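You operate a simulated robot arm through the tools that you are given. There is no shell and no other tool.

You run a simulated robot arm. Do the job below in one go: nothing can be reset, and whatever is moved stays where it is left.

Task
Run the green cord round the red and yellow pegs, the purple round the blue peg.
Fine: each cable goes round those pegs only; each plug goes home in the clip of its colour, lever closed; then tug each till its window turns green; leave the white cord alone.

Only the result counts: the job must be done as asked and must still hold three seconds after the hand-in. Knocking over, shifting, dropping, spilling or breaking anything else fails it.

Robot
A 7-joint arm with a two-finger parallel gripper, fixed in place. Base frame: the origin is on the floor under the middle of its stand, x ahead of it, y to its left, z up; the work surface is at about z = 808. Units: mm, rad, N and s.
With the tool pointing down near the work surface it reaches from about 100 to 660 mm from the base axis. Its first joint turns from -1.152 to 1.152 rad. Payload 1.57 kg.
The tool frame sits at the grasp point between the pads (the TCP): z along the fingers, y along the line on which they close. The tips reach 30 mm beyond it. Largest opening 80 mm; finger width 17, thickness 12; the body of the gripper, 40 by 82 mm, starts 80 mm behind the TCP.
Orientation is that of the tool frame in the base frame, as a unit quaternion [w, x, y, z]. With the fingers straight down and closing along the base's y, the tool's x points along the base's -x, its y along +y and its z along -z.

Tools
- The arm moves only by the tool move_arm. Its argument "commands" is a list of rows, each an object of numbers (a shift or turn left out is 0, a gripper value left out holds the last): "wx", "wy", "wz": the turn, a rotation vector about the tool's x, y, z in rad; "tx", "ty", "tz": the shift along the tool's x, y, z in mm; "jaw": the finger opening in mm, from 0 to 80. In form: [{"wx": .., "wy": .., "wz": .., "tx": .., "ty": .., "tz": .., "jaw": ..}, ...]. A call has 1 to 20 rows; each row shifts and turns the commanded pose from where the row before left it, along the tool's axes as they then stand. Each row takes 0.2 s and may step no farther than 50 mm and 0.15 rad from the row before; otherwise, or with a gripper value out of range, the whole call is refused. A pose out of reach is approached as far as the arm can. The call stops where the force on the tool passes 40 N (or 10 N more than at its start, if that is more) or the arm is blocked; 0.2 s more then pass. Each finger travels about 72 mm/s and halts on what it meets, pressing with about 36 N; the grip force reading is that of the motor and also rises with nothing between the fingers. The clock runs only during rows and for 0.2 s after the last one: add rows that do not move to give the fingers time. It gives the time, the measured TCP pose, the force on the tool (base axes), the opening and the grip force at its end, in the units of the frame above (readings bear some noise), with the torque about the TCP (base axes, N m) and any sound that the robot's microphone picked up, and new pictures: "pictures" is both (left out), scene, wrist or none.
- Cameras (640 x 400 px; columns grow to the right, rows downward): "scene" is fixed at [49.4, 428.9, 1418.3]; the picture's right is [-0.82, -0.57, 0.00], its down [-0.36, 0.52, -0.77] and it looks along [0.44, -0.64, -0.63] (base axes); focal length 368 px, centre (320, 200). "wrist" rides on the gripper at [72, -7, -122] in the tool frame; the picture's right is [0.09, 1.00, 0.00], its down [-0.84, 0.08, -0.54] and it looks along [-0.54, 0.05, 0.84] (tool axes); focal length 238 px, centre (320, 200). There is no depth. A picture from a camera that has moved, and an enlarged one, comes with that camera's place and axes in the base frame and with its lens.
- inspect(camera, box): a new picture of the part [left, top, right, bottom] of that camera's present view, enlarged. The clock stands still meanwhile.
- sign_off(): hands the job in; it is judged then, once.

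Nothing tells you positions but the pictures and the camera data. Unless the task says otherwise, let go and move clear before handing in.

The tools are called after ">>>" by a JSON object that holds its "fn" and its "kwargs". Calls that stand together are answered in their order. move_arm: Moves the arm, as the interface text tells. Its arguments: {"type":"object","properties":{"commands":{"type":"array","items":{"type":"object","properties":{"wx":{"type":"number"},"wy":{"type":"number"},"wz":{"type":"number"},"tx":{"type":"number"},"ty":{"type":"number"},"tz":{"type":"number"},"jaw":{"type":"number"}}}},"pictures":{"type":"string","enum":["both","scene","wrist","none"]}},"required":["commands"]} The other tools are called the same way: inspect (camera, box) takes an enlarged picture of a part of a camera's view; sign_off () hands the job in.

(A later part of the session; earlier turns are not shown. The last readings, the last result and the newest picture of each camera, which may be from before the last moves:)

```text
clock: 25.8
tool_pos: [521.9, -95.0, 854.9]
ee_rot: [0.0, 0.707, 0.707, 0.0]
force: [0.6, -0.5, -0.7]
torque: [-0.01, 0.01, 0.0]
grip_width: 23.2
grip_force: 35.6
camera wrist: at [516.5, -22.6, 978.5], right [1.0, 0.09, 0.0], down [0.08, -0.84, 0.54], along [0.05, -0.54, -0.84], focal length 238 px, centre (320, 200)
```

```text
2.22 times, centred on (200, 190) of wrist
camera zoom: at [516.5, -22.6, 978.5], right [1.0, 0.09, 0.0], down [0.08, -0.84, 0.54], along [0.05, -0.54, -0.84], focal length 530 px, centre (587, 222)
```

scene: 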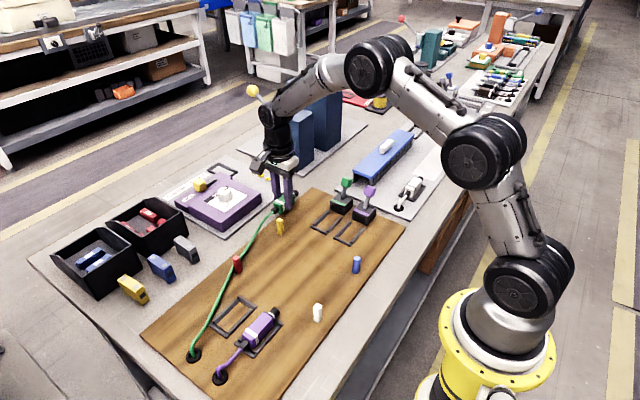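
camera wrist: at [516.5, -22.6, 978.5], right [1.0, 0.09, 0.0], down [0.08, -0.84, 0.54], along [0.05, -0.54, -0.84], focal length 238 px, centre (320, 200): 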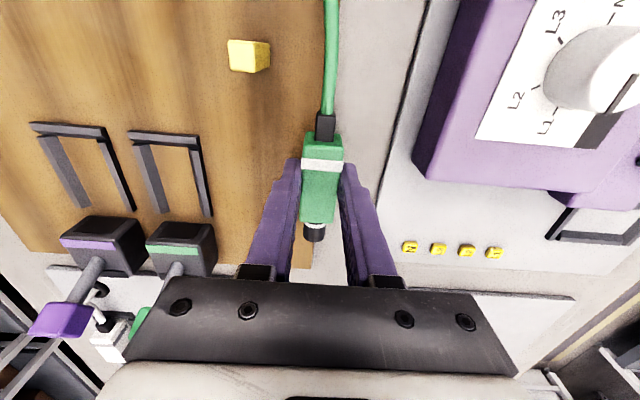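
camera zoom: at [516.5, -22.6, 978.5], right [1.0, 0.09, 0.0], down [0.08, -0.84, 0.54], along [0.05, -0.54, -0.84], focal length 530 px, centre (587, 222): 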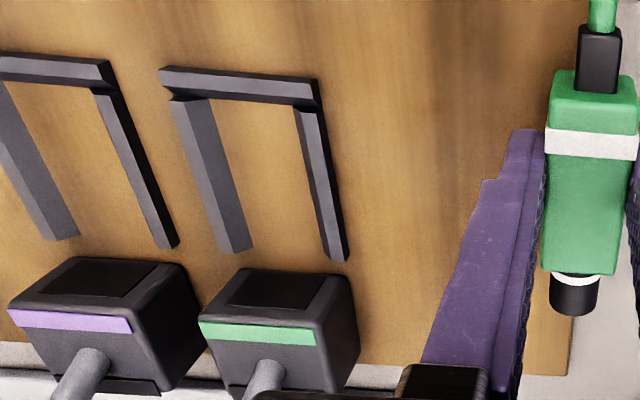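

The green cord runs outside red and yellow. The green clip's opening appears at x≈411.5, y≈-163, z≈824, matching the plug's axis at its rest height. I'll sweep the plug to x≈412 now, wrapping the cord round the yellow peg.

>>> {"fn": "move_arm", "kwargs": {"commands": [{"ty": -12}, {"ty": -16}, {"ty": -16}, {"ty": -16}, {"ty": -16}, {"ty": -16}, {"ty": -14}, {"ty": -4}, {}]}}

>>> {"fn": "inspect", "kwargs": {"camera": "wrist", "box": [220, 60, 420, 290]}}

>>> {"fn": "inspect", "kwargs": {"camera": "scene", "box": [240, 150, 400, 290]}}

```text
clock: 27.8
tool_pos: [411.3, -94.0, 854.9]
ee_rot: [0.0, 0.707, 0.707, 0.0]
force: [0.5, -0.2, -1.0]
torque: [-0.03, 0.03, -0.02]
grip_width: 23.0
grip_force: 35.4
camera wrist: at [405.1, -22.1, 977.3], right [1.0, 0.09, 0.0], down [0.08, -0.84, 0.54], along [0.05, -0.54, -0.84], focal length 238 px, centre (320, 200)
```

scene: 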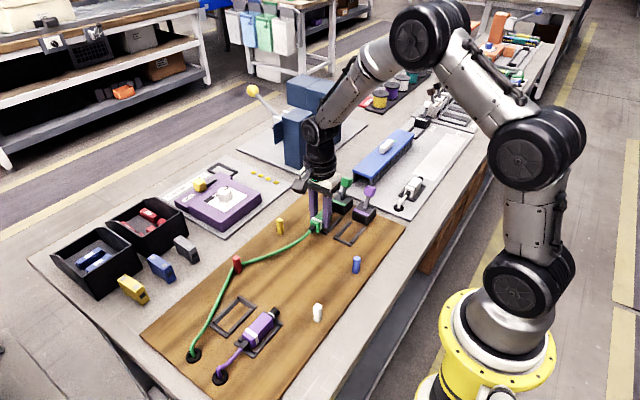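
wrist: 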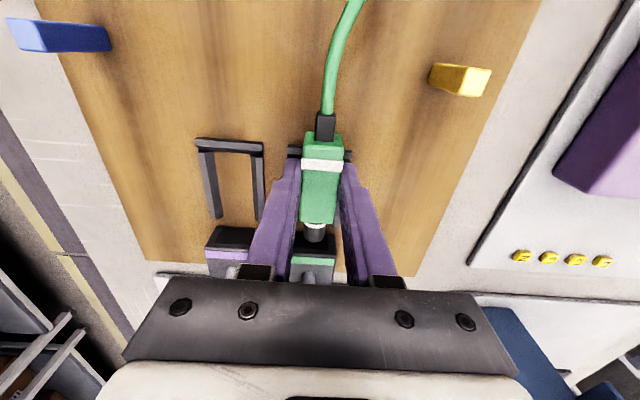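

```text
1.74 times, centred on (320, 175) of wrist
camera zoom: at [405.1, -22.1, 977.3], right [1.0, 0.09, 0.0], down [0.08, -0.84, 0.54], along [0.05, -0.54, -0.84], focal length 414 px, centre (320, 244)
```

zoom: 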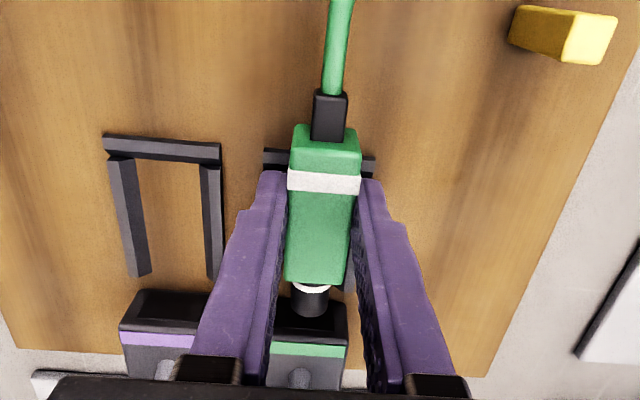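

```text
2.86 times, centred on (320, 220) of scene
camera zoom: at [49.4, 428.9, 1418.3], right [-0.82, -0.57, 0.0], down [-0.36, 0.52, -0.77], along [0.44, -0.64, -0.63], focal length 1051 px, centre (320, 143)
```

zoom: 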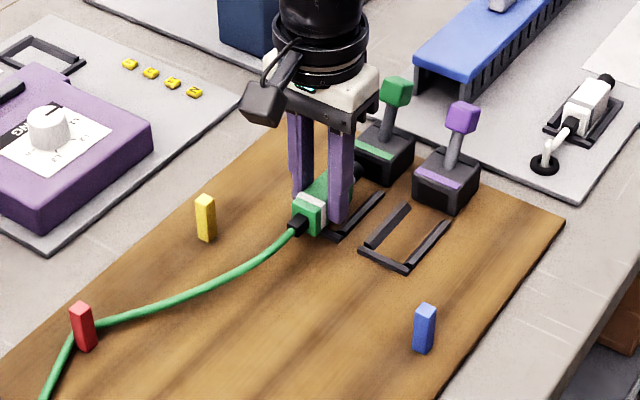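

The cord slipped past the yellow peg and now runs on its inner side; only red is caught. I'll undo this by lifting the plug well above the peg tops, carrying it back over to x≈522, and retrying with the cord tail farther past the peg.

>>> {"fn": "move_arm", "kwargs": {"commands": [{"tz": -10}, {"tz": -15}, {"tz": -15}, {"tz": -15}, {"tz": -10}, {"ty": 12}, {"ty": 16}, {"ty": 16}, {"ty": 16}, {"ty": 16}, {"ty": 16}, {"ty": 14}, {"ty": 6}, {}]}}

>>> {"fn": "inspect", "kwargs": {"camera": "scene", "box": [180, 150, 380, 300]}}

>>> {"fn": "inspect", "kwargs": {"camera": "wrist", "box": [180, 0, 400, 200]}}

```text
clock: 30.8
tool_pos: [522.2, -94.4, 920.4]
ee_rot: [0.0, 0.707, 0.707, 0.0]
force: [-0.1, 0.1, -1.5]
torque: [0.02, 0.02, 0.01]
grip_width: 22.9
grip_force: 35.1
camera wrist: at [516.1, -22.5, 1042.9], right [1.0, 0.09, 0.0], down [0.08, -0.84, 0.54], along [0.05, -0.54, -0.84], focal length 238 px, centre (320, 200)
```

scene: 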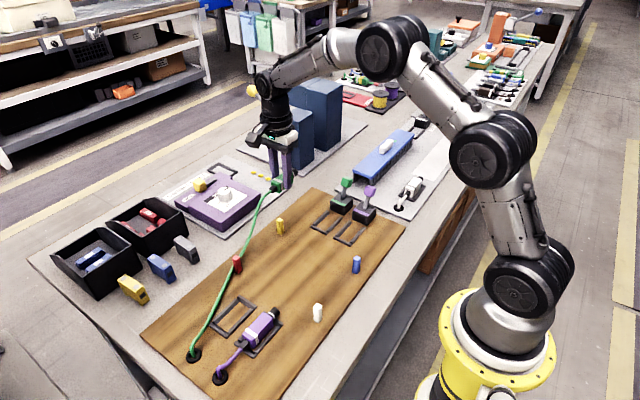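
wrist: 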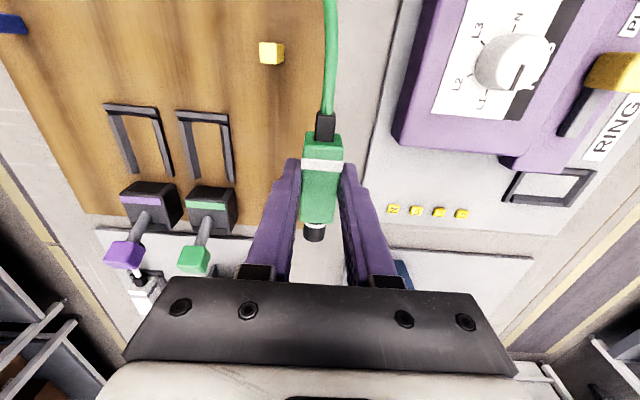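

```text
2.67 times, centred on (280, 225) of scene
camera zoom: at [49.4, 428.9, 1418.3], right [-0.82, -0.57, 0.0], down [-0.36, 0.52, -0.77], along [0.44, -0.64, -0.63], focal length 980 px, centre (427, 133)
```

zoom: 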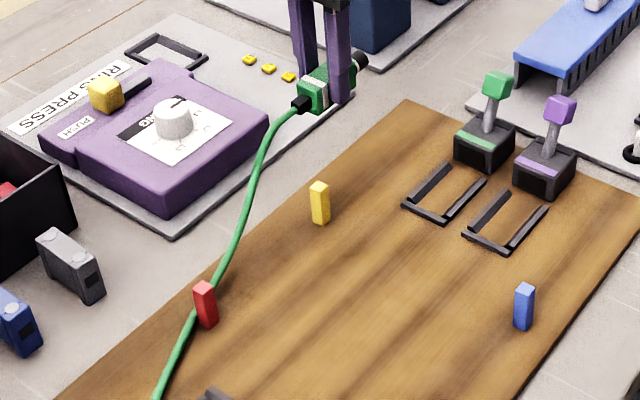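

```text
2.00 times, centred on (290, 100) of wrist
camera zoom: at [516.1, -22.5, 1042.9], right [1.0, 0.09, 0.0], down [0.08, -0.84, 0.54], along [0.05, -0.54, -0.84], focal length 477 px, centre (380, 400)
```

zoom: 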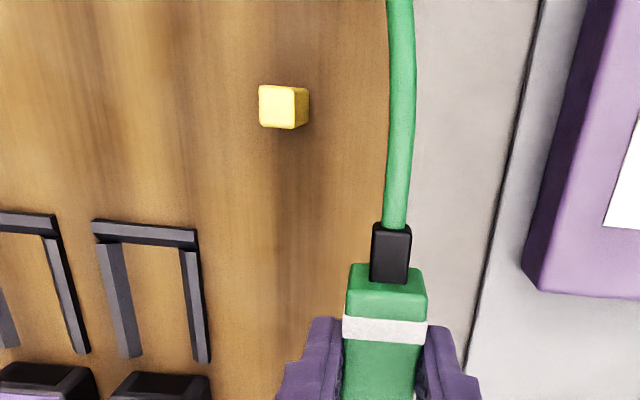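

The cord is back outside both pegs. Now I'll go farther past yellow, to y≈-145, and low, to TCP z≈848.

>>> {"fn": "move_arm", "kwargs": {"commands": [{"tx": -8.5, "tz": 12}, {"tx": -8.5, "tz": 12}, {"tx": -8.5, "tz": 12}, {"tx": -8.5, "tz": 12}, {"tx": -8.5, "tz": 12}, {"tx": -8.5, "tz": 12}, {}]}}

>>> {"fn": "inspect", "kwargs": {"camera": "scene", "box": [180, 150, 380, 300]}}

```text
clock: 32.4
tool_pos: [523.7, -144.2, 847.5]
ee_rot: [0.001, 0.707, 0.707, 0.0]
force: [-0.2, -0.5, -0.4]
torque: [0.01, 0.02, -0.02]
grip_width: 23.1
grip_force: 35.7
camera wrist: at [517.5, -73.0, 969.9], right [1.0, 0.09, 0.0], down [0.08, -0.84, 0.54], along [0.05, -0.54, -0.84], focal length 238 px, centre (320, 200)
```

scene: 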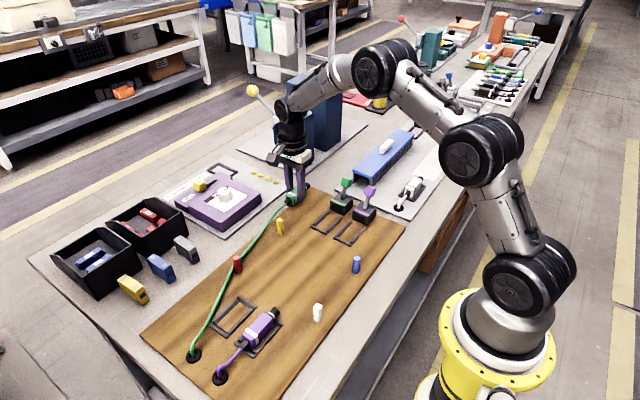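
wrist: 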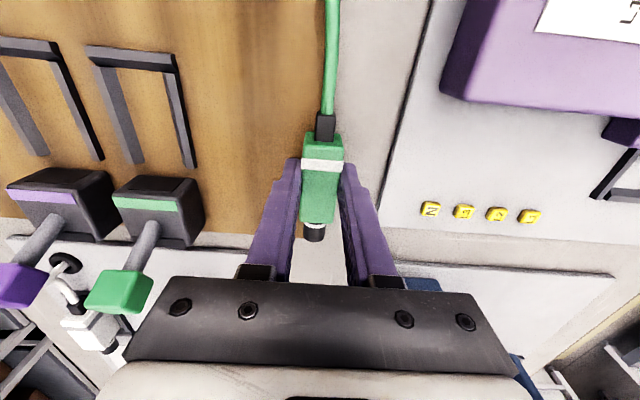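

```text
2.67 times, centred on (280, 225) of scene
camera zoom: at [49.4, 428.9, 1418.3], right [-0.82, -0.57, 0.0], down [-0.36, 0.52, -0.77], along [0.44, -0.64, -0.63], focal length 980 px, centre (427, 133)
```

zoom: 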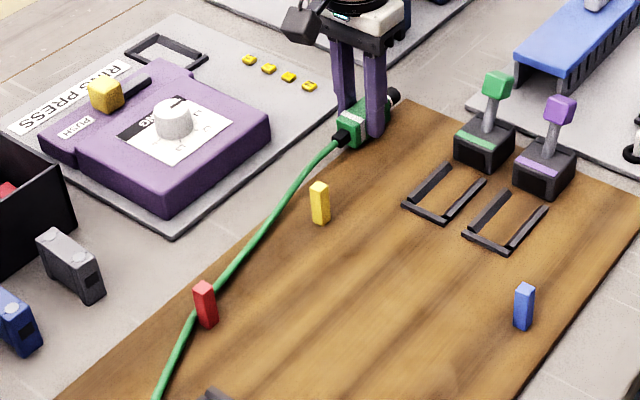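

The cord runs cleanly outside both pegs. Now a slow sweep in -x, checking whether it catches on yellow.

>>> {"fn": "move_arm", "kwargs": {"commands": [{"ty": -8}, {"ty": -8}, {"ty": -8}, {"ty": -8}, {"ty": -8}, {"ty": -8}, {"ty": -5}, {}]}}

>>> {"fn": "inspect", "kwargs": {"camera": "scene", "box": [200, 150, 360, 290]}}

>>> {"fn": "inspect", "kwargs": {"camera": "wrist", "box": [220, 0, 420, 150]}}

```text
clock: 34.2
tool_pos: [470.1, -145.6, 847.7]
ee_rot: [0.0, 0.708, 0.707, 0.0]
force: [0.4, -0.9, -0.6]
torque: [0.03, -0.01, 0.0]
grip_width: 23.0
grip_force: 35.4
camera wrist: at [464.0, -73.5, 970.5], right [1.0, 0.09, 0.0], down [0.08, -0.84, 0.54], along [0.05, -0.54, -0.84], focal length 238 px, centre (320, 200)
```

scene: 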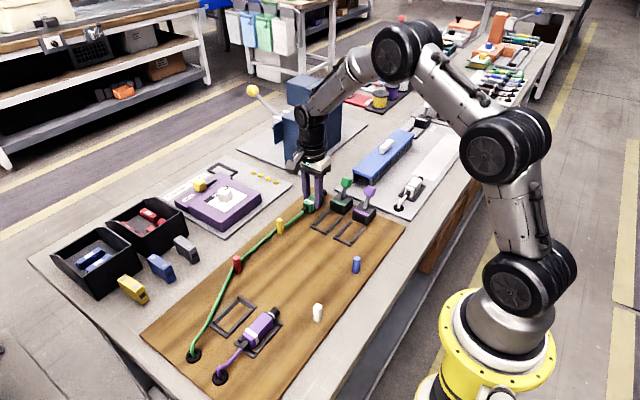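
wrist: 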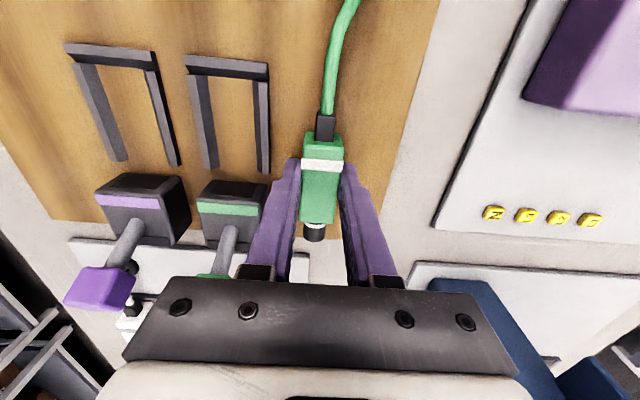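

```text
2.86 times, centred on (280, 220) of scene
camera zoom: at [49.4, 428.9, 1418.3], right [-0.82, -0.57, 0.0], down [-0.36, 0.52, -0.77], along [0.44, -0.64, -0.63], focal length 1051 px, centre (434, 143)
```

zoom: 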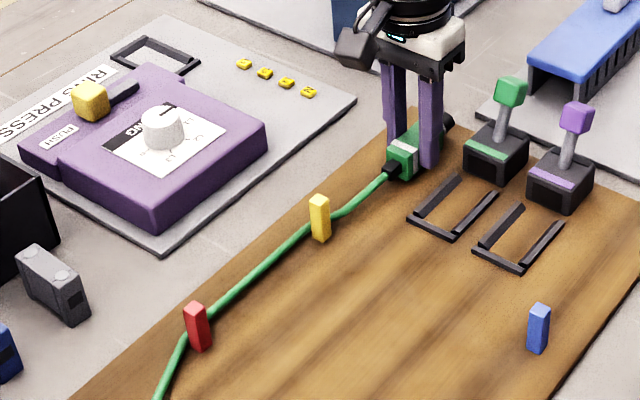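

```text
2.67 times, centred on (320, 75) of wrist
camera zoom: at [464.0, -73.5, 970.5], right [1.0, 0.09, 0.0], down [0.08, -0.84, 0.54], along [0.05, -0.54, -0.84], focal length 636 px, centre (320, 533)
```

zoom: 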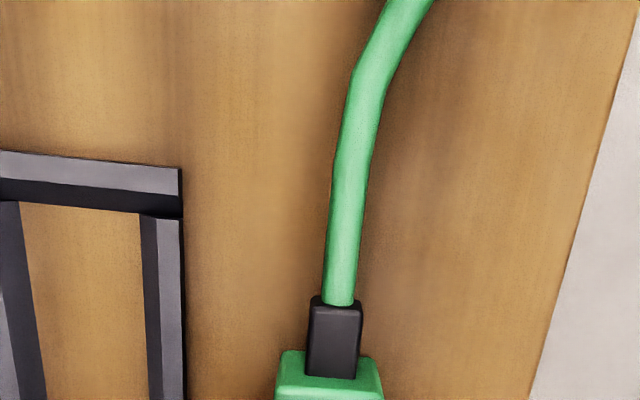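

The cord is now caught behind the yellow peg and bends round it. I'll bring the plug around in front of the green clip, keeping clear of the housing corner.

>>> {"fn": "move_arm", "kwargs": {"commands": [{"ty": -7, "tx": 11}, {"ty": -7, "tx": 11}, {"ty": -6, "tx": 11}, {"ty": -10, "tx": 4}, {"ty": -10, "tx": 4}, {"ty": -10, "tx": 4}, {"ty": -8, "tx": 2}, {}]}}

>>> {"fn": "inspect", "kwargs": {"camera": "scene", "box": [220, 160, 400, 300]}}

>>> {"fn": "inspect", "kwargs": {"camera": "wrist", "box": [240, 80, 400, 290]}}

```text
clock: 36.0
tool_pos: [410.8, -98.5, 848.0]
ee_rot: [0.0, 0.707, 0.707, 0.001]
force: [-0.6, 0.4, -0.3]
torque: [0.01, -0.01, 0.01]
grip_width: 23.0
grip_force: 35.1
camera wrist: at [404.7, -26.5, 970.9], right [1.0, 0.09, 0.0], down [0.08, -0.84, 0.54], along [0.05, -0.54, -0.84], focal length 238 px, centre (320, 200)
```

scene: 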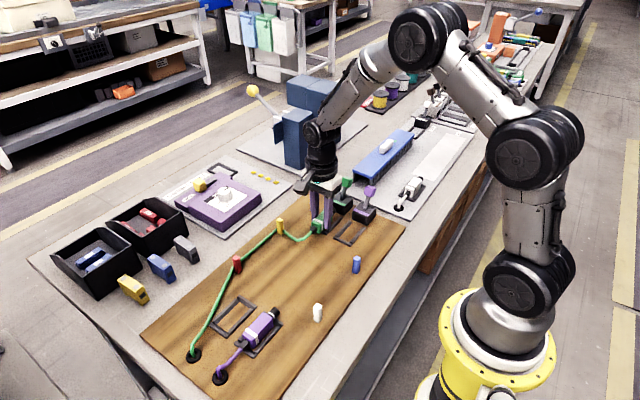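
wrist: 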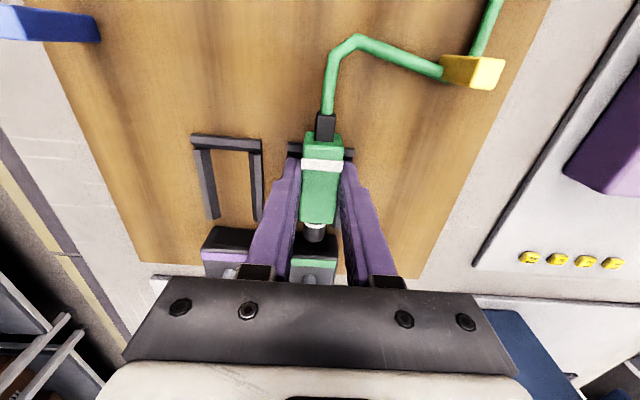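

```text
2.86 times, centred on (310, 230) of scene
camera zoom: at [49.4, 428.9, 1418.3], right [-0.82, -0.57, 0.0], down [-0.36, 0.52, -0.77], along [0.44, -0.64, -0.63], focal length 1051 px, centre (349, 114)
```

zoom: 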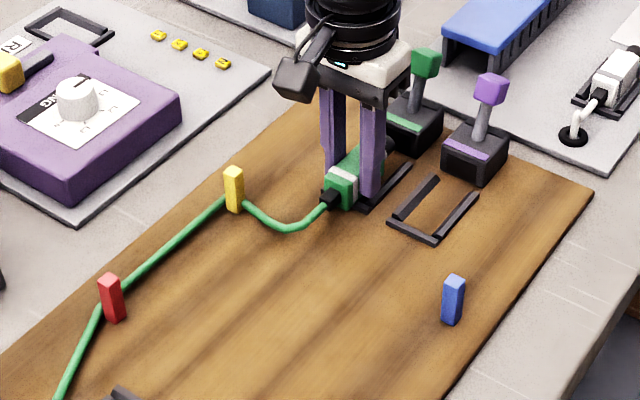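

```text
1.90 times, centred on (320, 185) of wrist
camera zoom: at [404.7, -26.5, 970.9], right [1.0, 0.09, 0.0], down [0.08, -0.84, 0.54], along [0.05, -0.54, -0.84], focal length 454 px, centre (320, 229)
```

zoom: 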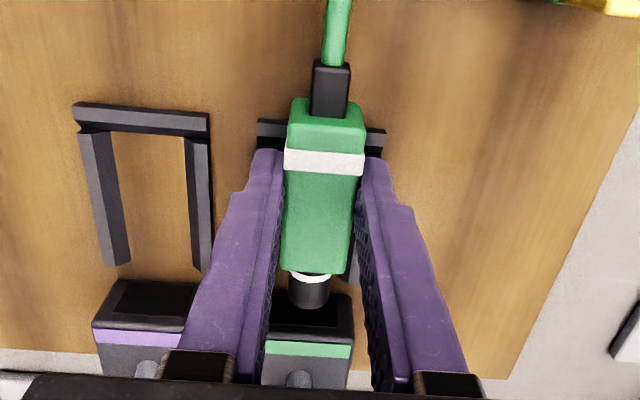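

Green is now round red and yellow, and the plug is aligned with the clip to within about 1 mm. I'll lower to the seating height, TCP z≈844, and check for contact.

>>> {"fn": "move_arm", "kwargs": {"commands": [{"tz": 2}, {"tz": 2}, {}], "pictures": "none"}}

>>> {"fn": "move_arm", "kwargs": {"commands": [{"tx": -4}, {"tx": -4}, {}], "pictures": "wrist"}}

>>> {"fn": "inspect", "kwargs": {"camera": "wrist", "box": [270, 170, 370, 290]}}

>>> {"fn": "inspect", "kwargs": {"camera": "scene", "box": [290, 170, 390, 250]}}

```text
clock: 36.8
tool_pos: [413.3, -98.5, 844.9]
ee_rot: [0.002, 0.707, 0.707, 0.002]
force: [-5.9, -2.0, 24.7]
torque: [0.21, 0.24, 0.07]
grip_width: 23.3
grip_force: 35.2
```

```text
clock: 37.6
tool_pos: [412.7, -106.5, 843.4]
ee_rot: [0.0, 0.707, 0.707, 0.0]
force: [2.0, 5.7, 16.0]
torque: [0.47, -0.04, -0.05]
grip_width: 23.1
grip_force: 35.1
camera wrist: at [406.0, -33.8, 966.8], right [1.0, 0.09, 0.0], down [0.08, -0.84, 0.54], along [0.05, -0.54, -0.84], focal length 238 px, centre (320, 200)
```

wrist: 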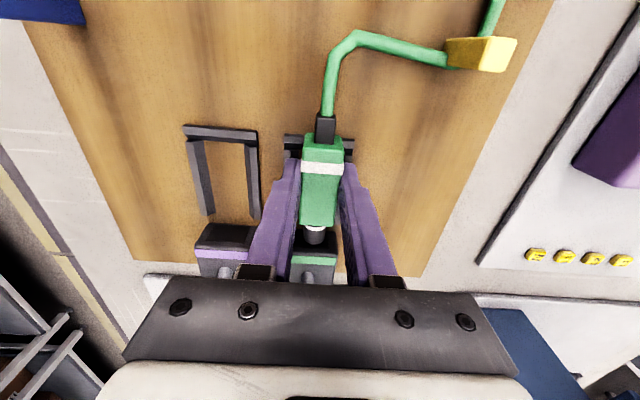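

```text
3.33 times, centred on (320, 230) of wrist
camera zoom: at [406.0, -33.8, 966.8], right [1.0, 0.09, 0.0], down [0.08, -0.84, 0.54], along [0.05, -0.54, -0.84], focal length 794 px, centre (320, 100)
```

zoom: 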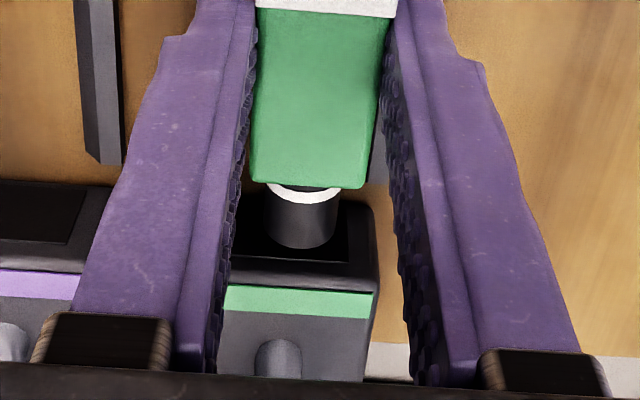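

```text
5.00 times, centred on (340, 210) of scene
camera zoom: at [49.3, 429.1, 1418.3], right [-0.82, -0.57, 0.0], down [-0.36, 0.52, -0.77], along [0.44, -0.64, -0.63], focal length 1838 px, centre (220, 150)
```

zoom: 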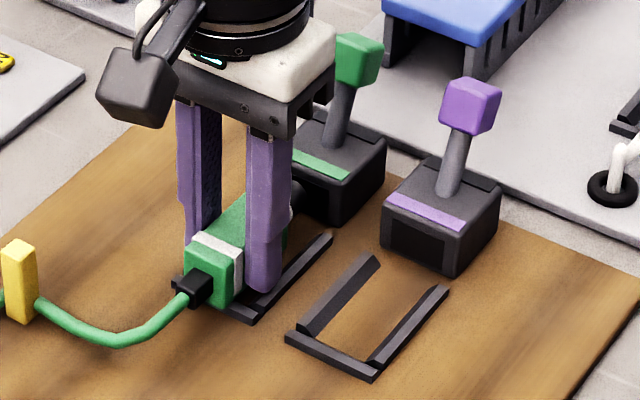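

Lowering brought the body onto the clip's rear bar, with about 25 N of upward force. I'll raise slightly to relieve it, slide forward so the nose enters the opening, then settle down once the body clears the bar.

>>> {"fn": "move_arm", "kwargs": {"commands": [{"tz": -1}, {"tz": -1}, {}], "pictures": "none"}}

>>> {"fn": "move_arm", "kwargs": {"commands": [{"tx": -3}, {"tx": -2}, {}], "pictures": "none"}}

>>> {"fn": "move_arm", "kwargs": {"commands": [{"tx": -2}, {"tx": -2}, {}], "pictures": "wrist"}}

>>> {"fn": "inspect", "kwargs": {"camera": "wrist", "box": [270, 170, 370, 290]}}

```text
clock: 38.4
tool_pos: [410.5, -106.4, 844.7]
ee_rot: [-0.002, 0.707, 0.707, -0.003]
force: [-0.2, 0.0, 0.1]
torque: [0.02, 0.02, -0.01]
grip_width: 23.1
grip_force: 35.4
```

```text
clock: 39.2
tool_pos: [412.2, -112.6, 845.8]
ee_rot: [0.001, 0.707, 0.707, 0.0]
force: [-1.0, -0.4, -0.6]
torque: [-0.01, 0.05, 0.01]
grip_width: 23.0
grip_force: 35.2
```

```text
clock: 40.0
tool_pos: [412.1, -115.9, 847.1]
ee_rot: [0.0, 0.707, 0.708, 0.0]
force: [-0.3, -0.2, -0.8]
torque: [0.01, 0.01, -0.01]
grip_width: 23.3
grip_force: 35.2
camera wrist: at [406.1, -43.8, 969.2], right [1.0, 0.09, 0.0], down [0.08, -0.84, 0.54], along [0.05, -0.54, -0.84], focal length 238 px, centre (320, 200)
```

wrist: 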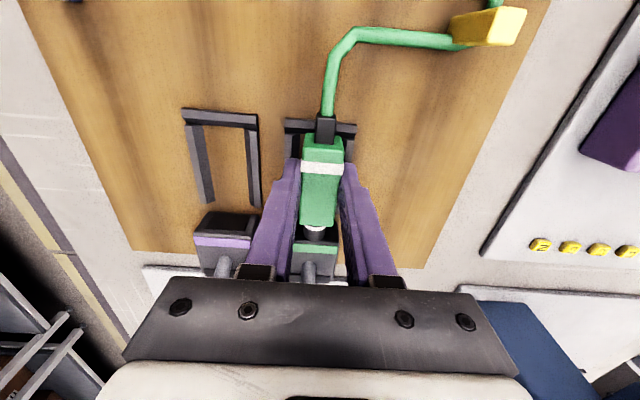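

```text
3.33 times, centred on (320, 230) of wrist
camera zoom: at [406.1, -43.8, 969.2], right [1.0, 0.09, 0.0], down [0.08, -0.84, 0.54], along [0.05, -0.54, -0.84], focal length 794 px, centre (320, 100)
```

zoom: 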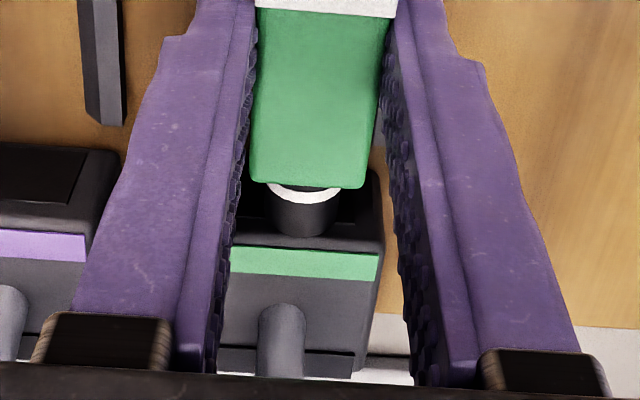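

The nose tip is entering the opening with no resistance. Continuing forward.

>>> {"fn": "move_arm", "kwargs": {"commands": [{"tx": -2}, {"tx": -2}, {"tx": -2}, {}], "pictures": "none"}}

>>> {"fn": "move_arm", "kwargs": {"commands": [{"tz": 1}, {"tz": 1}, {}], "pictures": "none"}}

>>> {"fn": "move_arm", "kwargs": {"commands": [{"tx": -2}, {"tx": -2}, {}], "pictures": "wrist"}}

>>> {"fn": "inspect", "kwargs": {"camera": "wrist", "box": [270, 130, 370, 290]}}

```text
clock: 41.0
tool_pos: [411.3, -122.3, 846.3]
ee_rot: [0.0, 0.707, 0.707, 0.0]
force: [-0.3, 0.2, -0.8]
torque: [-0.01, -0.04, 0.04]
grip_width: 23.2
grip_force: 35.7
```

```text
clock: 41.8
tool_pos: [410.8, -121.7, 844.9]
ee_rot: [0.001, 0.707, 0.707, 0.0]
force: [0.5, 0.4, -1.6]
torque: [0.01, -0.01, -0.01]
grip_width: 22.9
grip_force: 34.7
```

```text
clock: 42.6
tool_pos: [411.6, -124.3, 844.5]
ee_rot: [-0.001, 0.707, 0.707, 0.0]
force: [-0.4, 11.3, 1.4]
torque: [-0.03, 0.01, -0.03]
grip_width: 22.9
grip_force: 34.9
camera wrist: at [405.9, -52.2, 966.8], right [1.0, 0.09, 0.0], down [0.08, -0.84, 0.54], along [0.05, -0.54, -0.84], focal length 238 px, centre (320, 200)
```

wrist: 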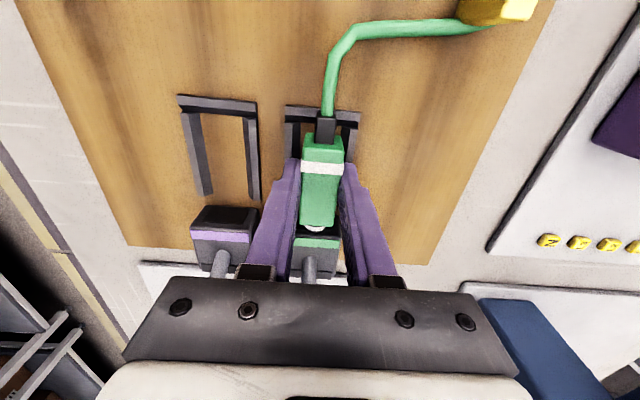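

```text
2.50 times, centred on (320, 210) of wrist
camera zoom: at [405.9, -52.2, 966.8], right [1.0, 0.09, 0.0], down [0.08, -0.84, 0.54], along [0.05, -0.54, -0.84], focal length 596 px, centre (320, 175)
```

zoom: 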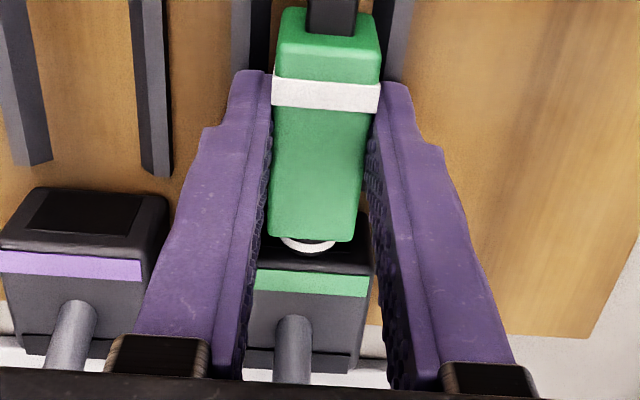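

There is 11 N of resistance now, which may be the plug's insertion detent. I'll keep pushing in 1 mm steps.

>>> {"fn": "move_arm", "kwargs": {"commands": [{"tx": -1}, {"tx": -1}, {}], "pictures": "none"}}

>>> {"fn": "move_arm", "kwargs": {"commands": [{"tx": -1}, {"tx": -1}, {}], "pictures": "wrist"}}

>>> {"fn": "inspect", "kwargs": {"camera": "wrist", "box": [270, 130, 370, 290]}}

>>> {"fn": "inspect", "kwargs": {"camera": "scene", "box": [290, 170, 390, 250]}}

```text
clock: 43.4
tool_pos: [411.2, -125.7, 844.4]
ee_rot: [-0.002, 0.707, 0.707, -0.001]
force: [0.3, 25.5, -1.4]
torque: [0.33, 0.03, -0.03]
grip_width: 23.2
grip_force: 35.1
```

```text
clock: 44.2
tool_pos: [411.5, -128.1, 843.2]
ee_rot: [0.0, 0.707, 0.708, 0.0]
force: [0.7, 25.2, 1.0]
torque: [0.33, 0.01, 0.0]
grip_width: 22.8
grip_force: 35.6
camera wrist: at [405.7, -56.4, 966.1], right [1.0, 0.09, 0.0], down [0.08, -0.84, 0.54], along [0.05, -0.54, -0.84], focal length 238 px, centre (320, 200)
```

wrist: 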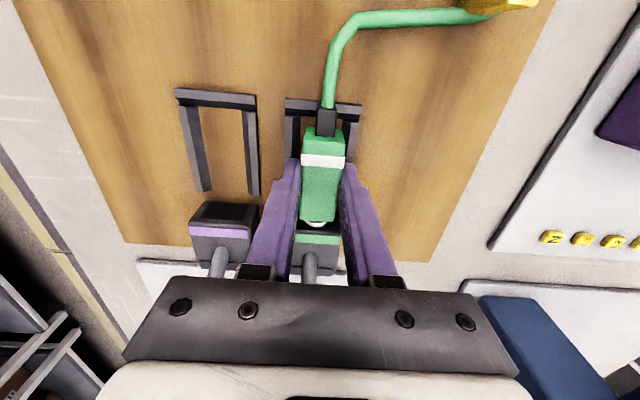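

```text
2.50 times, centred on (320, 210) of wrist
camera zoom: at [405.7, -56.4, 966.1], right [1.0, 0.09, 0.0], down [0.08, -0.84, 0.54], along [0.05, -0.54, -0.84], focal length 596 px, centre (320, 175)
```

zoom: 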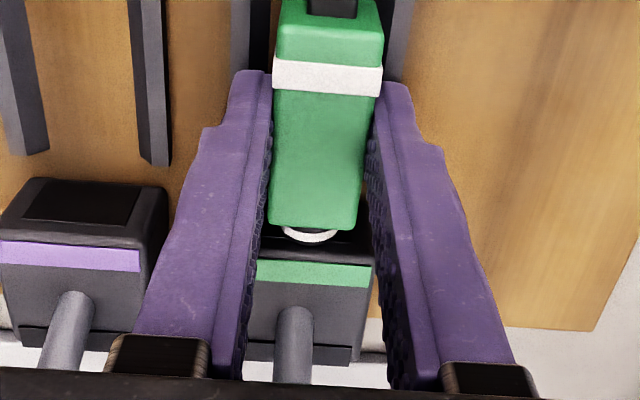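

```text
5.00 times, centred on (340, 210) of scene
camera zoom: at [49.4, 429.5, 1418.2], right [-0.82, -0.57, 0.0], down [-0.36, 0.52, -0.77], along [0.44, -0.64, -0.63], focal length 1838 px, centre (220, 150)
```

zoom: 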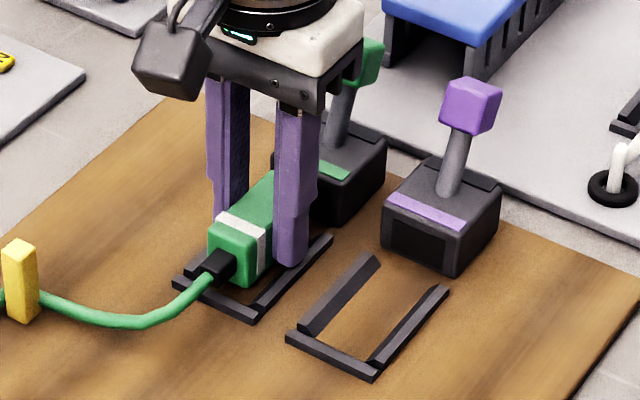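

The plug stalled and slid about 4 mm in the grip. The torque suggests the contact is on the upper part of the nose, so the plug sits slightly high. I'll back off a touch, lower until it seats on the board, and push again.

>>> {"fn": "move_arm", "kwargs": {"commands": [{"tx": 1.5}, {"tx": 1.5}, {}], "pictures": "none"}}

>>> {"fn": "move_arm", "kwargs": {"commands": [{"tz": 0.7}, {"tz": 0.7}, {}], "pictures": "none"}}

>>> {"fn": "move_arm", "kwargs": {"commands": [{"tz": 0.7}, {"tz": 0.7}, {}], "pictures": "wrist"}}

```text
clock: 45.0
tool_pos: [411.2, -128.7, 843.1]
ee_rot: [0.002, 0.707, 0.708, 0.0]
force: [1.7, 6.5, -1.7]
torque: [0.12, 0.0, 0.05]
grip_width: 23.0
grip_force: 35.5
```

```text
clock: 45.8
tool_pos: [411.2, -127.5, 841.8]
ee_rot: [-0.001, 0.707, 0.707, -0.001]
force: [0.2, -0.6, -1.4]
torque: [0.02, 0.02, 0.0]
grip_width: 23.1
grip_force: 35.4
```

```text
clock: 46.6
tool_pos: [412.0, -126.5, 841.7]
ee_rot: [0.001, 0.707, 0.707, 0.001]
force: [-10.7, -0.1, 25.9]
torque: [0.05, 0.72, 0.0]
grip_width: 23.0
grip_force: 34.9
camera wrist: at [405.5, -54.7, 965.4], right [1.0, 0.09, 0.0], down [0.08, -0.84, 0.54], along [0.05, -0.54, -0.84], focal length 238 px, centre (320, 200)
```

wrist: 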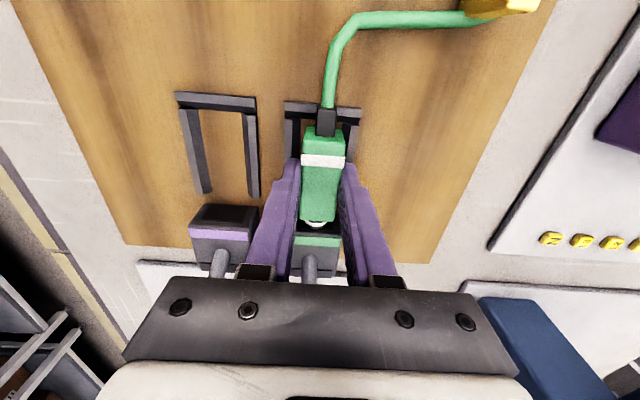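

Now the fingertips touch the left rail, at about z=812, so I can't lower further while holding. The plug is inside the cradle, so I'll release it, let it settle and look.

>>> {"fn": "move_arm", "kwargs": {"commands": [{"tz": -1}, {"jaw": 27}, {"jaw": 34}, {"tz": -4}, {"tz": -10}, {"tz": -10}, {}]}}

>>> {"fn": "inspect", "kwargs": {"camera": "wrist", "box": [250, 80, 390, 290]}}

>>> {"fn": "inspect", "kwargs": {"camera": "scene", "box": [290, 170, 390, 250]}}

```text
clock: 48.2
tool_pos: [410.2, -126.1, 866.4]
ee_rot: [0.0, 0.707, 0.707, 0.0]
force: [0.2, -0.3, -0.1]
torque: [0.0, 0.01, 0.02]
grip_width: 34.1
grip_force: 0.1
camera wrist: at [404.7, -54.5, 988.7], right [1.0, 0.09, 0.0], down [0.08, -0.84, 0.54], along [0.05, -0.54, -0.84], focal length 238 px, centre (320, 200)
```

scene: 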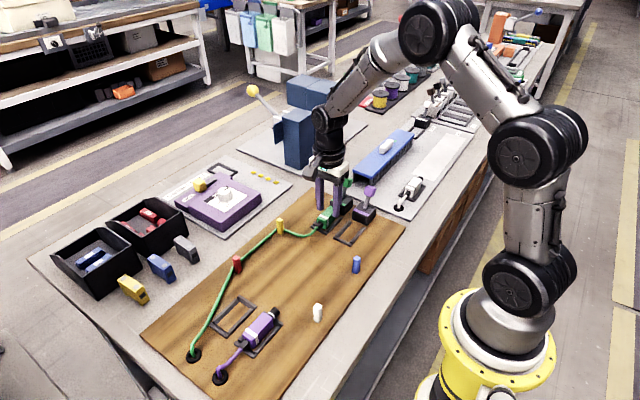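
wrist: 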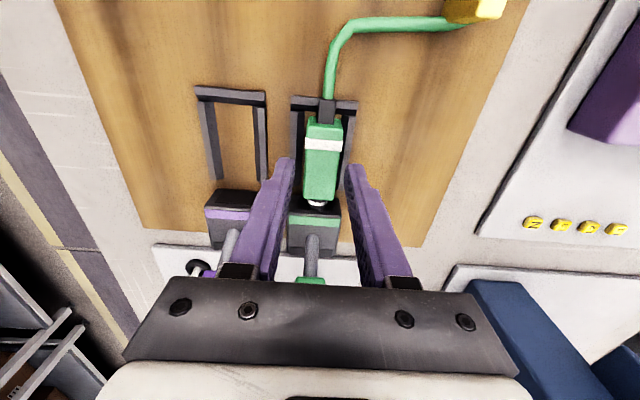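

```text
1.90 times, centred on (320, 185) of wrist
camera zoom: at [404.7, -54.5, 988.7], right [1.0, 0.09, 0.0], down [0.08, -0.84, 0.54], along [0.05, -0.54, -0.84], focal length 454 px, centre (320, 229)
```

zoom: 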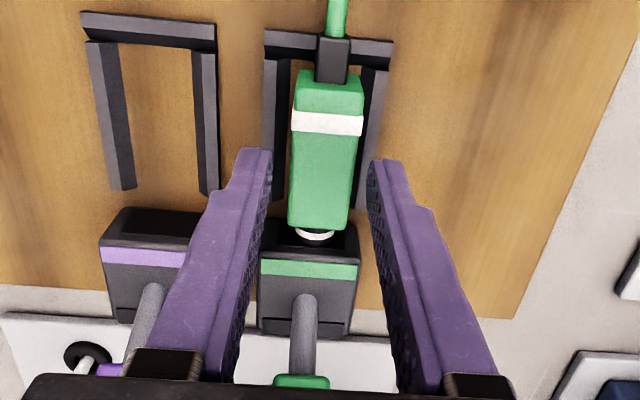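

```text
5.00 times, centred on (340, 210) of scene
camera zoom: at [49.4, 428.9, 1418.3], right [-0.82, -0.57, 0.0], down [-0.36, 0.52, -0.77], along [0.44, -0.64, -0.63], focal length 1838 px, centre (220, 150)
```

zoom: 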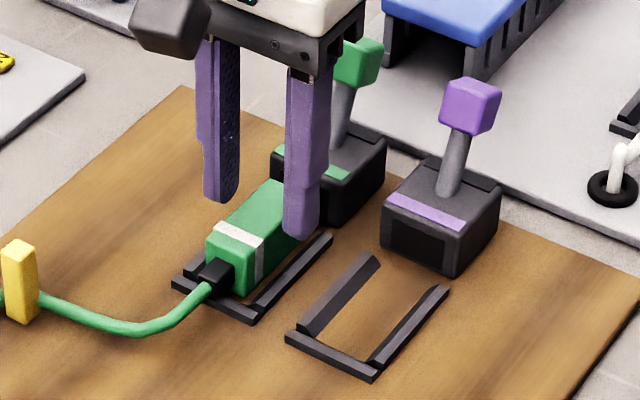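

The plug has settled into the green cradle just inside the rear bar, nose partly in. I'll re-grip it at this seated height, shifted 1.5 mm in +x, and push home.

>>> {"fn": "move_arm", "kwargs": {"commands": [{"ty": 1.5, "jaw": 32}, {"tz": 8}, {"tz": 8}, {"tz": 5}, {}], "pictures": "none"}}

>>> {"fn": "move_arm", "kwargs": {"commands": [{"tz": 1}, {}, {"jaw": 12}, {}, {}], "pictures": "none"}}

>>> {"fn": "move_arm", "kwargs": {"commands": [{"tx": -1}, {"tx": -1}, {}], "pictures": "none"}}

```text
clock: 49.4
tool_pos: [412.4, -128.7, 844.4]
ee_rot: [0.0, 0.708, 0.707, 0.0]
force: [-0.8, 0.6, 0.4]
torque: [0.04, 0.01, 0.01]
grip_width: 31.9
grip_force: 0.1
```

```text
clock: 50.6
tool_pos: [412.1, -126.6, 844.9]
ee_rot: [0.0, 0.708, 0.707, -0.001]
force: [-4.0, 0.7, 0.6]
torque: [0.03, 0.12, -0.02]
grip_width: 23.0
grip_force: 35.3
```

```text
clock: 51.4
tool_pos: [411.5, -128.3, 844.3]
ee_rot: [-0.001, 0.707, 0.707, -0.001]
force: [-9.0, 3.8, 8.8]
torque: [0.18, 0.18, 0.02]
grip_width: 23.1
grip_force: 35.4
```

Slight side load: the tool is a bit too far in +x. I'll shift back 0.8 mm and keep pushing.

>>> {"fn": "move_arm", "kwargs": {"commands": [{"ty": -0.8, "tz": -0.5}, {}], "pictures": "none"}}

>>> {"fn": "move_arm", "kwargs": {"commands": [{"tx": -1}, {"tx": -1}, {}], "pictures": "none"}}

>>> {"fn": "move_arm", "kwargs": {"commands": [{"tx": -1}, {"tx": -1}, {}], "pictures": "wrist"}}

>>> {"fn": "inspect", "kwargs": {"camera": "wrist", "box": [270, 130, 370, 290]}}

```text
clock: 52.0
tool_pos: [413.4, -128.8, 845.7]
ee_rot: [0.001, 0.707, 0.707, 0.001]
force: [-1.6, 0.0, 0.7]
torque: [0.0, 0.05, 0.01]
grip_width: 23.0
grip_force: 35.2
```

```text
clock: 52.8
tool_pos: [412.2, -128.3, 845.5]
ee_rot: [0.001, 0.708, 0.707, 0.001]
force: [4.4, 10.5, -0.6]
torque: [0.18, -0.05, 0.13]
grip_width: 23.1
grip_force: 35.3
```

```text
clock: 53.6
tool_pos: [412.9, -130.9, 844.4]
ee_rot: [0.0, 0.707, 0.707, 0.0]
force: [6.8, 26.2, 0.5]
torque: [0.47, -0.18, 0.23]
grip_width: 23.2
grip_force: 35.8
camera wrist: at [406.3, -58.9, 968.1], right [1.0, 0.09, 0.0], down [0.08, -0.84, 0.54], along [0.05, -0.54, -0.84], focal length 238 px, centre (320, 200)
```

wrist: 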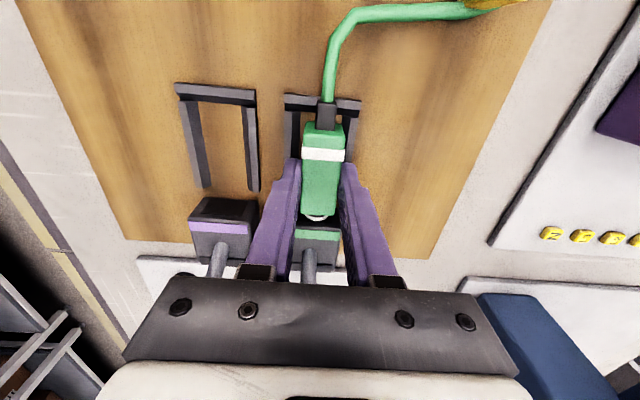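

```text
2.50 times, centred on (320, 210) of wrist
camera zoom: at [406.3, -58.9, 968.1], right [1.0, 0.09, 0.0], down [0.08, -0.84, 0.54], along [0.05, -0.54, -0.84], focal length 596 px, centre (320, 175)
```

zoom: 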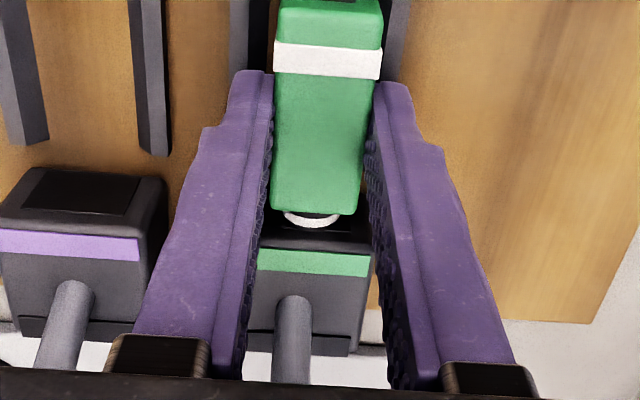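

The plug stops at the same place each time and the grip slips at about 26 N. I'll release, back away and look closely at how far in the nose is before deciding.

>>> {"fn": "move_arm", "kwargs": {"commands": [{"tx": 1}, {"jaw": 34}, {"tz": -6}, {"tz": -20}, {"tz": -30}, {"tz": -30, "tx": 20}, {"tx": 40}, {"tx": 40}, {"tx": 20}, {}]}}

>>> {"fn": "inspect", "kwargs": {"camera": "scene", "box": [300, 170, 390, 250]}}

>>> {"fn": "inspect", "kwargs": {"camera": "wrist", "box": [270, 180, 370, 290]}}

```text
clock: 55.8
tool_pos: [410.7, -10.7, 930.3]
ee_rot: [-0.001, 0.707, 0.707, 0.0]
force: [-0.4, -0.6, -0.6]
torque: [-0.04, 0.01, -0.02]
grip_width: 33.9
grip_force: 0.1
camera wrist: at [405.5, 60.3, 1052.8], right [1.0, 0.09, 0.0], down [0.08, -0.84, 0.54], along [0.05, -0.54, -0.84], focal length 238 px, centre (320, 200)
```

scene: 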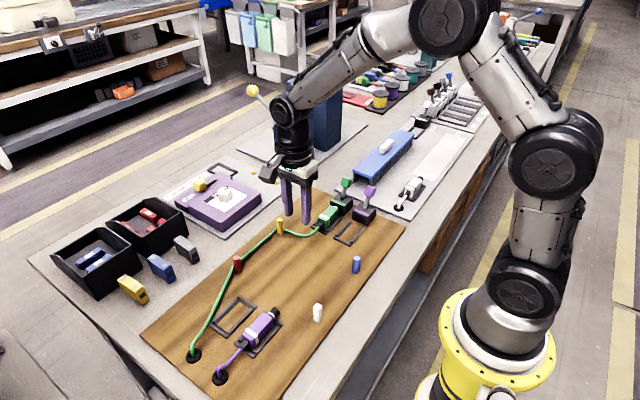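
wrist: 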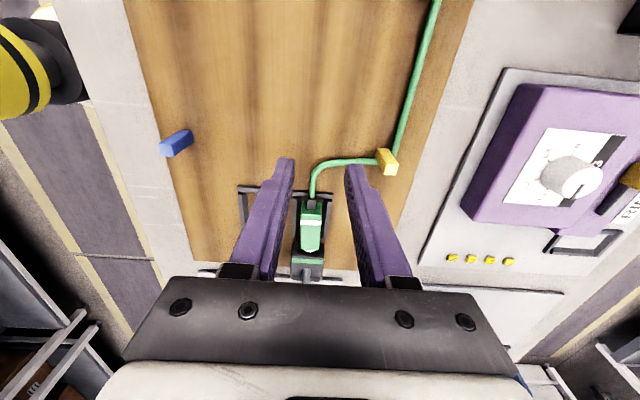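

```text
5.00 times, centred on (345, 210) of scene
camera zoom: at [49.4, 428.9, 1418.3], right [-0.82, -0.57, 0.0], down [-0.36, 0.52, -0.77], along [0.44, -0.64, -0.63], focal length 1838 px, centre (195, 150)
```

zoom: 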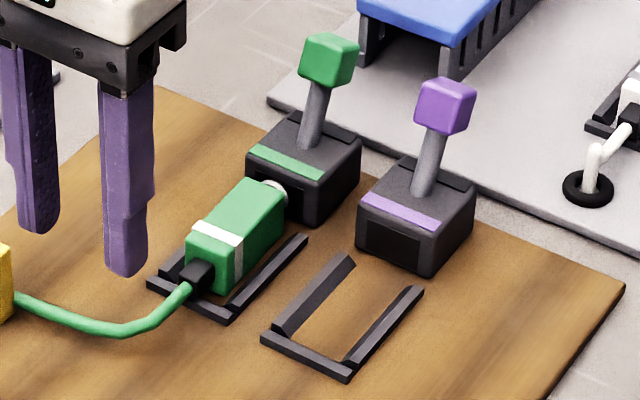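

```text
3.64 times, centred on (320, 235) of wrist
camera zoom: at [405.5, 60.3, 1052.8], right [1.0, 0.09, 0.0], down [0.08, -0.84, 0.54], along [0.05, -0.54, -0.84], focal length 867 px, centre (320, 73)
```

zoom: 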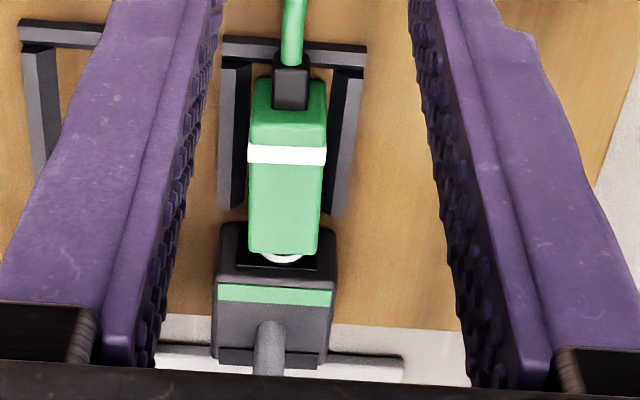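

The white ring on the nose sits just short of the housing, so it seems to need a few more millimetres. I'll push from behind instead, the two fingers straddling the strain relief and bearing on the body's rear face, and check alignment first.

>>> {"fn": "move_arm", "kwargs": {"commands": [{"jaw": 15, "tx": -20}, {"tx": -25}, {"tx": -24, "tz": 20}, {"tz": 20}, {"tz": 10}, {}], "pictures": "wrist"}}

>>> {"fn": "inspect", "kwargs": {"camera": "wrist", "box": [260, 100, 380, 290]}}

>>> {"fn": "inspect", "kwargs": {"camera": "scene", "box": [290, 170, 390, 250]}}

```text
clock: 57.2
tool_pos: [411.7, -79.4, 880.9]
ee_rot: [0.0, 0.707, 0.707, 0.0]
force: [0.1, 0.5, 0.0]
torque: [0.02, -0.02, -0.02]
grip_width: 15.1
grip_force: 0.0
camera wrist: at [405.2, -8.3, 1003.5], right [1.0, 0.09, 0.0], down [0.08, -0.84, 0.54], along [0.05, -0.54, -0.84], focal length 238 px, centre (320, 200)
```

wrist: 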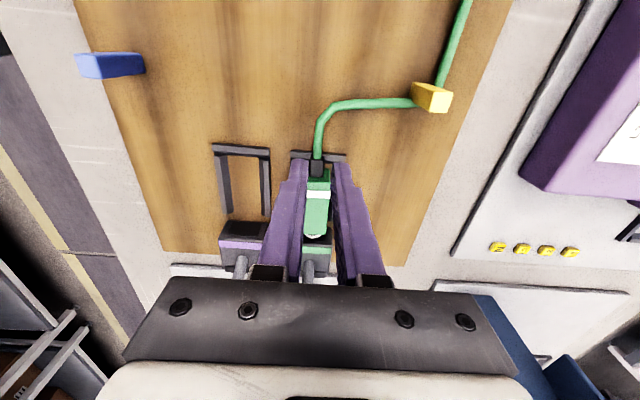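

```text
2.11 times, centred on (320, 195) of wrist
camera zoom: at [405.2, -8.3, 1003.5], right [1.0, 0.09, 0.0], down [0.08, -0.84, 0.54], along [0.05, -0.54, -0.84], focal length 502 px, centre (320, 210)
```

zoom: 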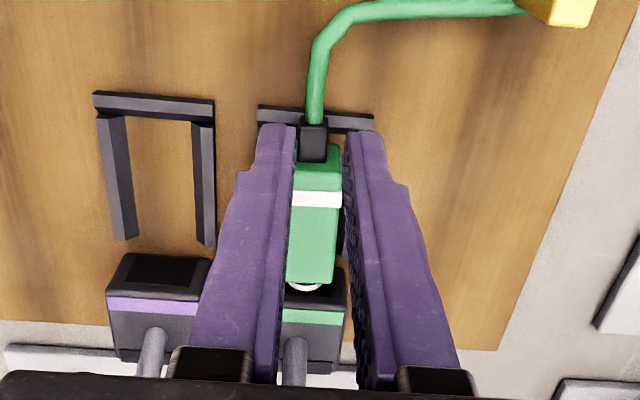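

```text
5.00 times, centred on (340, 210) of scene
camera zoom: at [49.4, 428.9, 1418.3], right [-0.82, -0.57, 0.0], down [-0.36, 0.52, -0.77], along [0.44, -0.64, -0.63], focal length 1838 px, centre (220, 150)
```

zoom: 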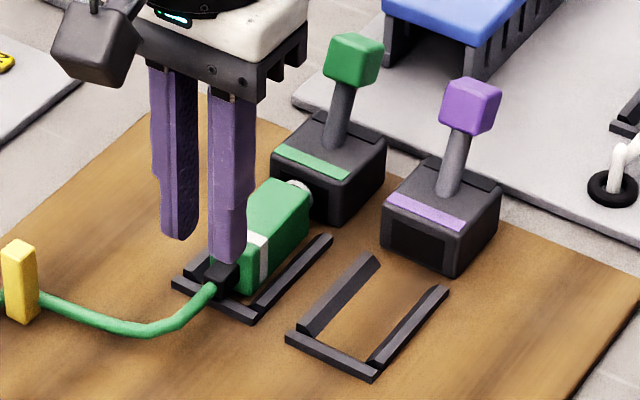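

The strain relief sits about 1 mm to -x of my centre. I'll shift, open to 16 mm and descend to tips at about z=818, then advance gently onto the rear face.

>>> {"fn": "move_arm", "kwargs": {"commands": [{"ty": -1, "jaw": 16.5}, {"tz": 12}, {"tz": 12}, {"tz": 8}, {}], "pictures": "wrist"}}

>>> {"fn": "inspect", "kwargs": {"camera": "wrist", "box": [260, 100, 380, 290]}}

>>> {"fn": "inspect", "kwargs": {"camera": "scene", "box": [290, 170, 390, 250]}}

```text
clock: 58.4
tool_pos: [410.9, -82.0, 848.5]
ee_rot: [0.0, 0.707, 0.708, 0.0]
force: [0.6, 0.9, 0.4]
torque: [-0.01, -0.01, -0.02]
grip_width: 16.3
grip_force: 0.0
camera wrist: at [404.7, -9.3, 970.8], right [1.0, 0.09, 0.0], down [0.08, -0.84, 0.54], along [0.05, -0.54, -0.84], focal length 238 px, centre (320, 200)
```

wrist: 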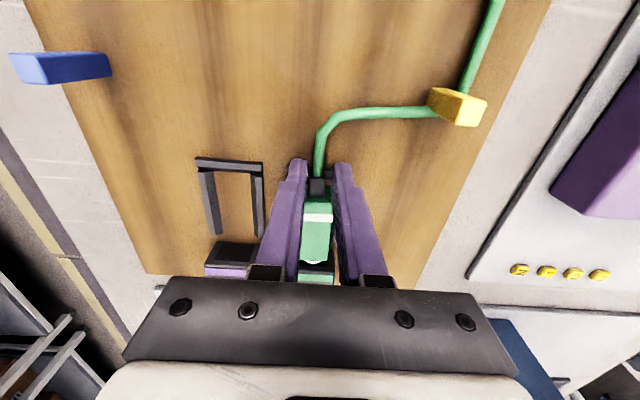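

```text
2.11 times, centred on (320, 195) of wrist
camera zoom: at [404.7, -9.3, 970.8], right [1.0, 0.09, 0.0], down [0.08, -0.84, 0.54], along [0.05, -0.54, -0.84], focal length 502 px, centre (320, 210)
```

zoom: 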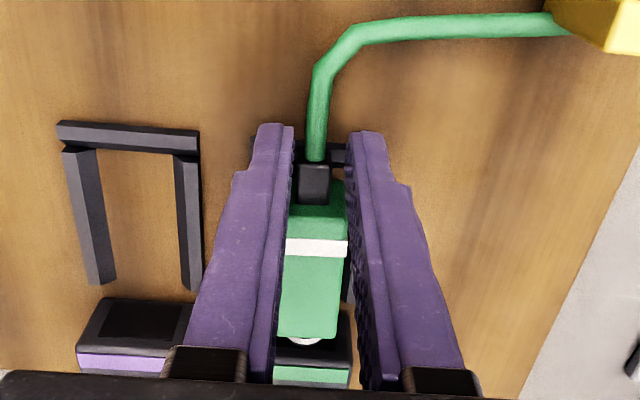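

```text
5.00 times, centred on (340, 210) of scene
camera zoom: at [49.4, 428.9, 1418.3], right [-0.82, -0.57, 0.0], down [-0.36, 0.52, -0.77], along [0.44, -0.64, -0.63], focal length 1838 px, centre (220, 150)
```

zoom: 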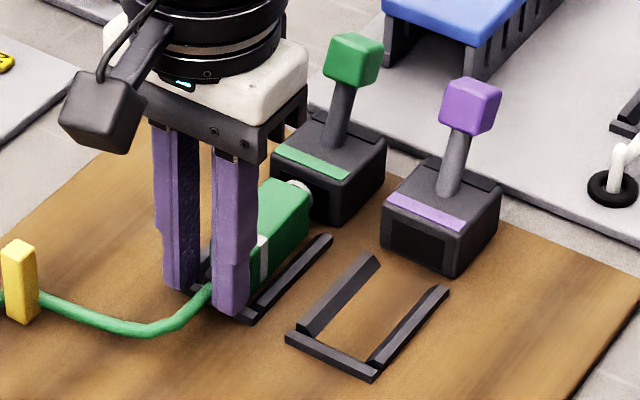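

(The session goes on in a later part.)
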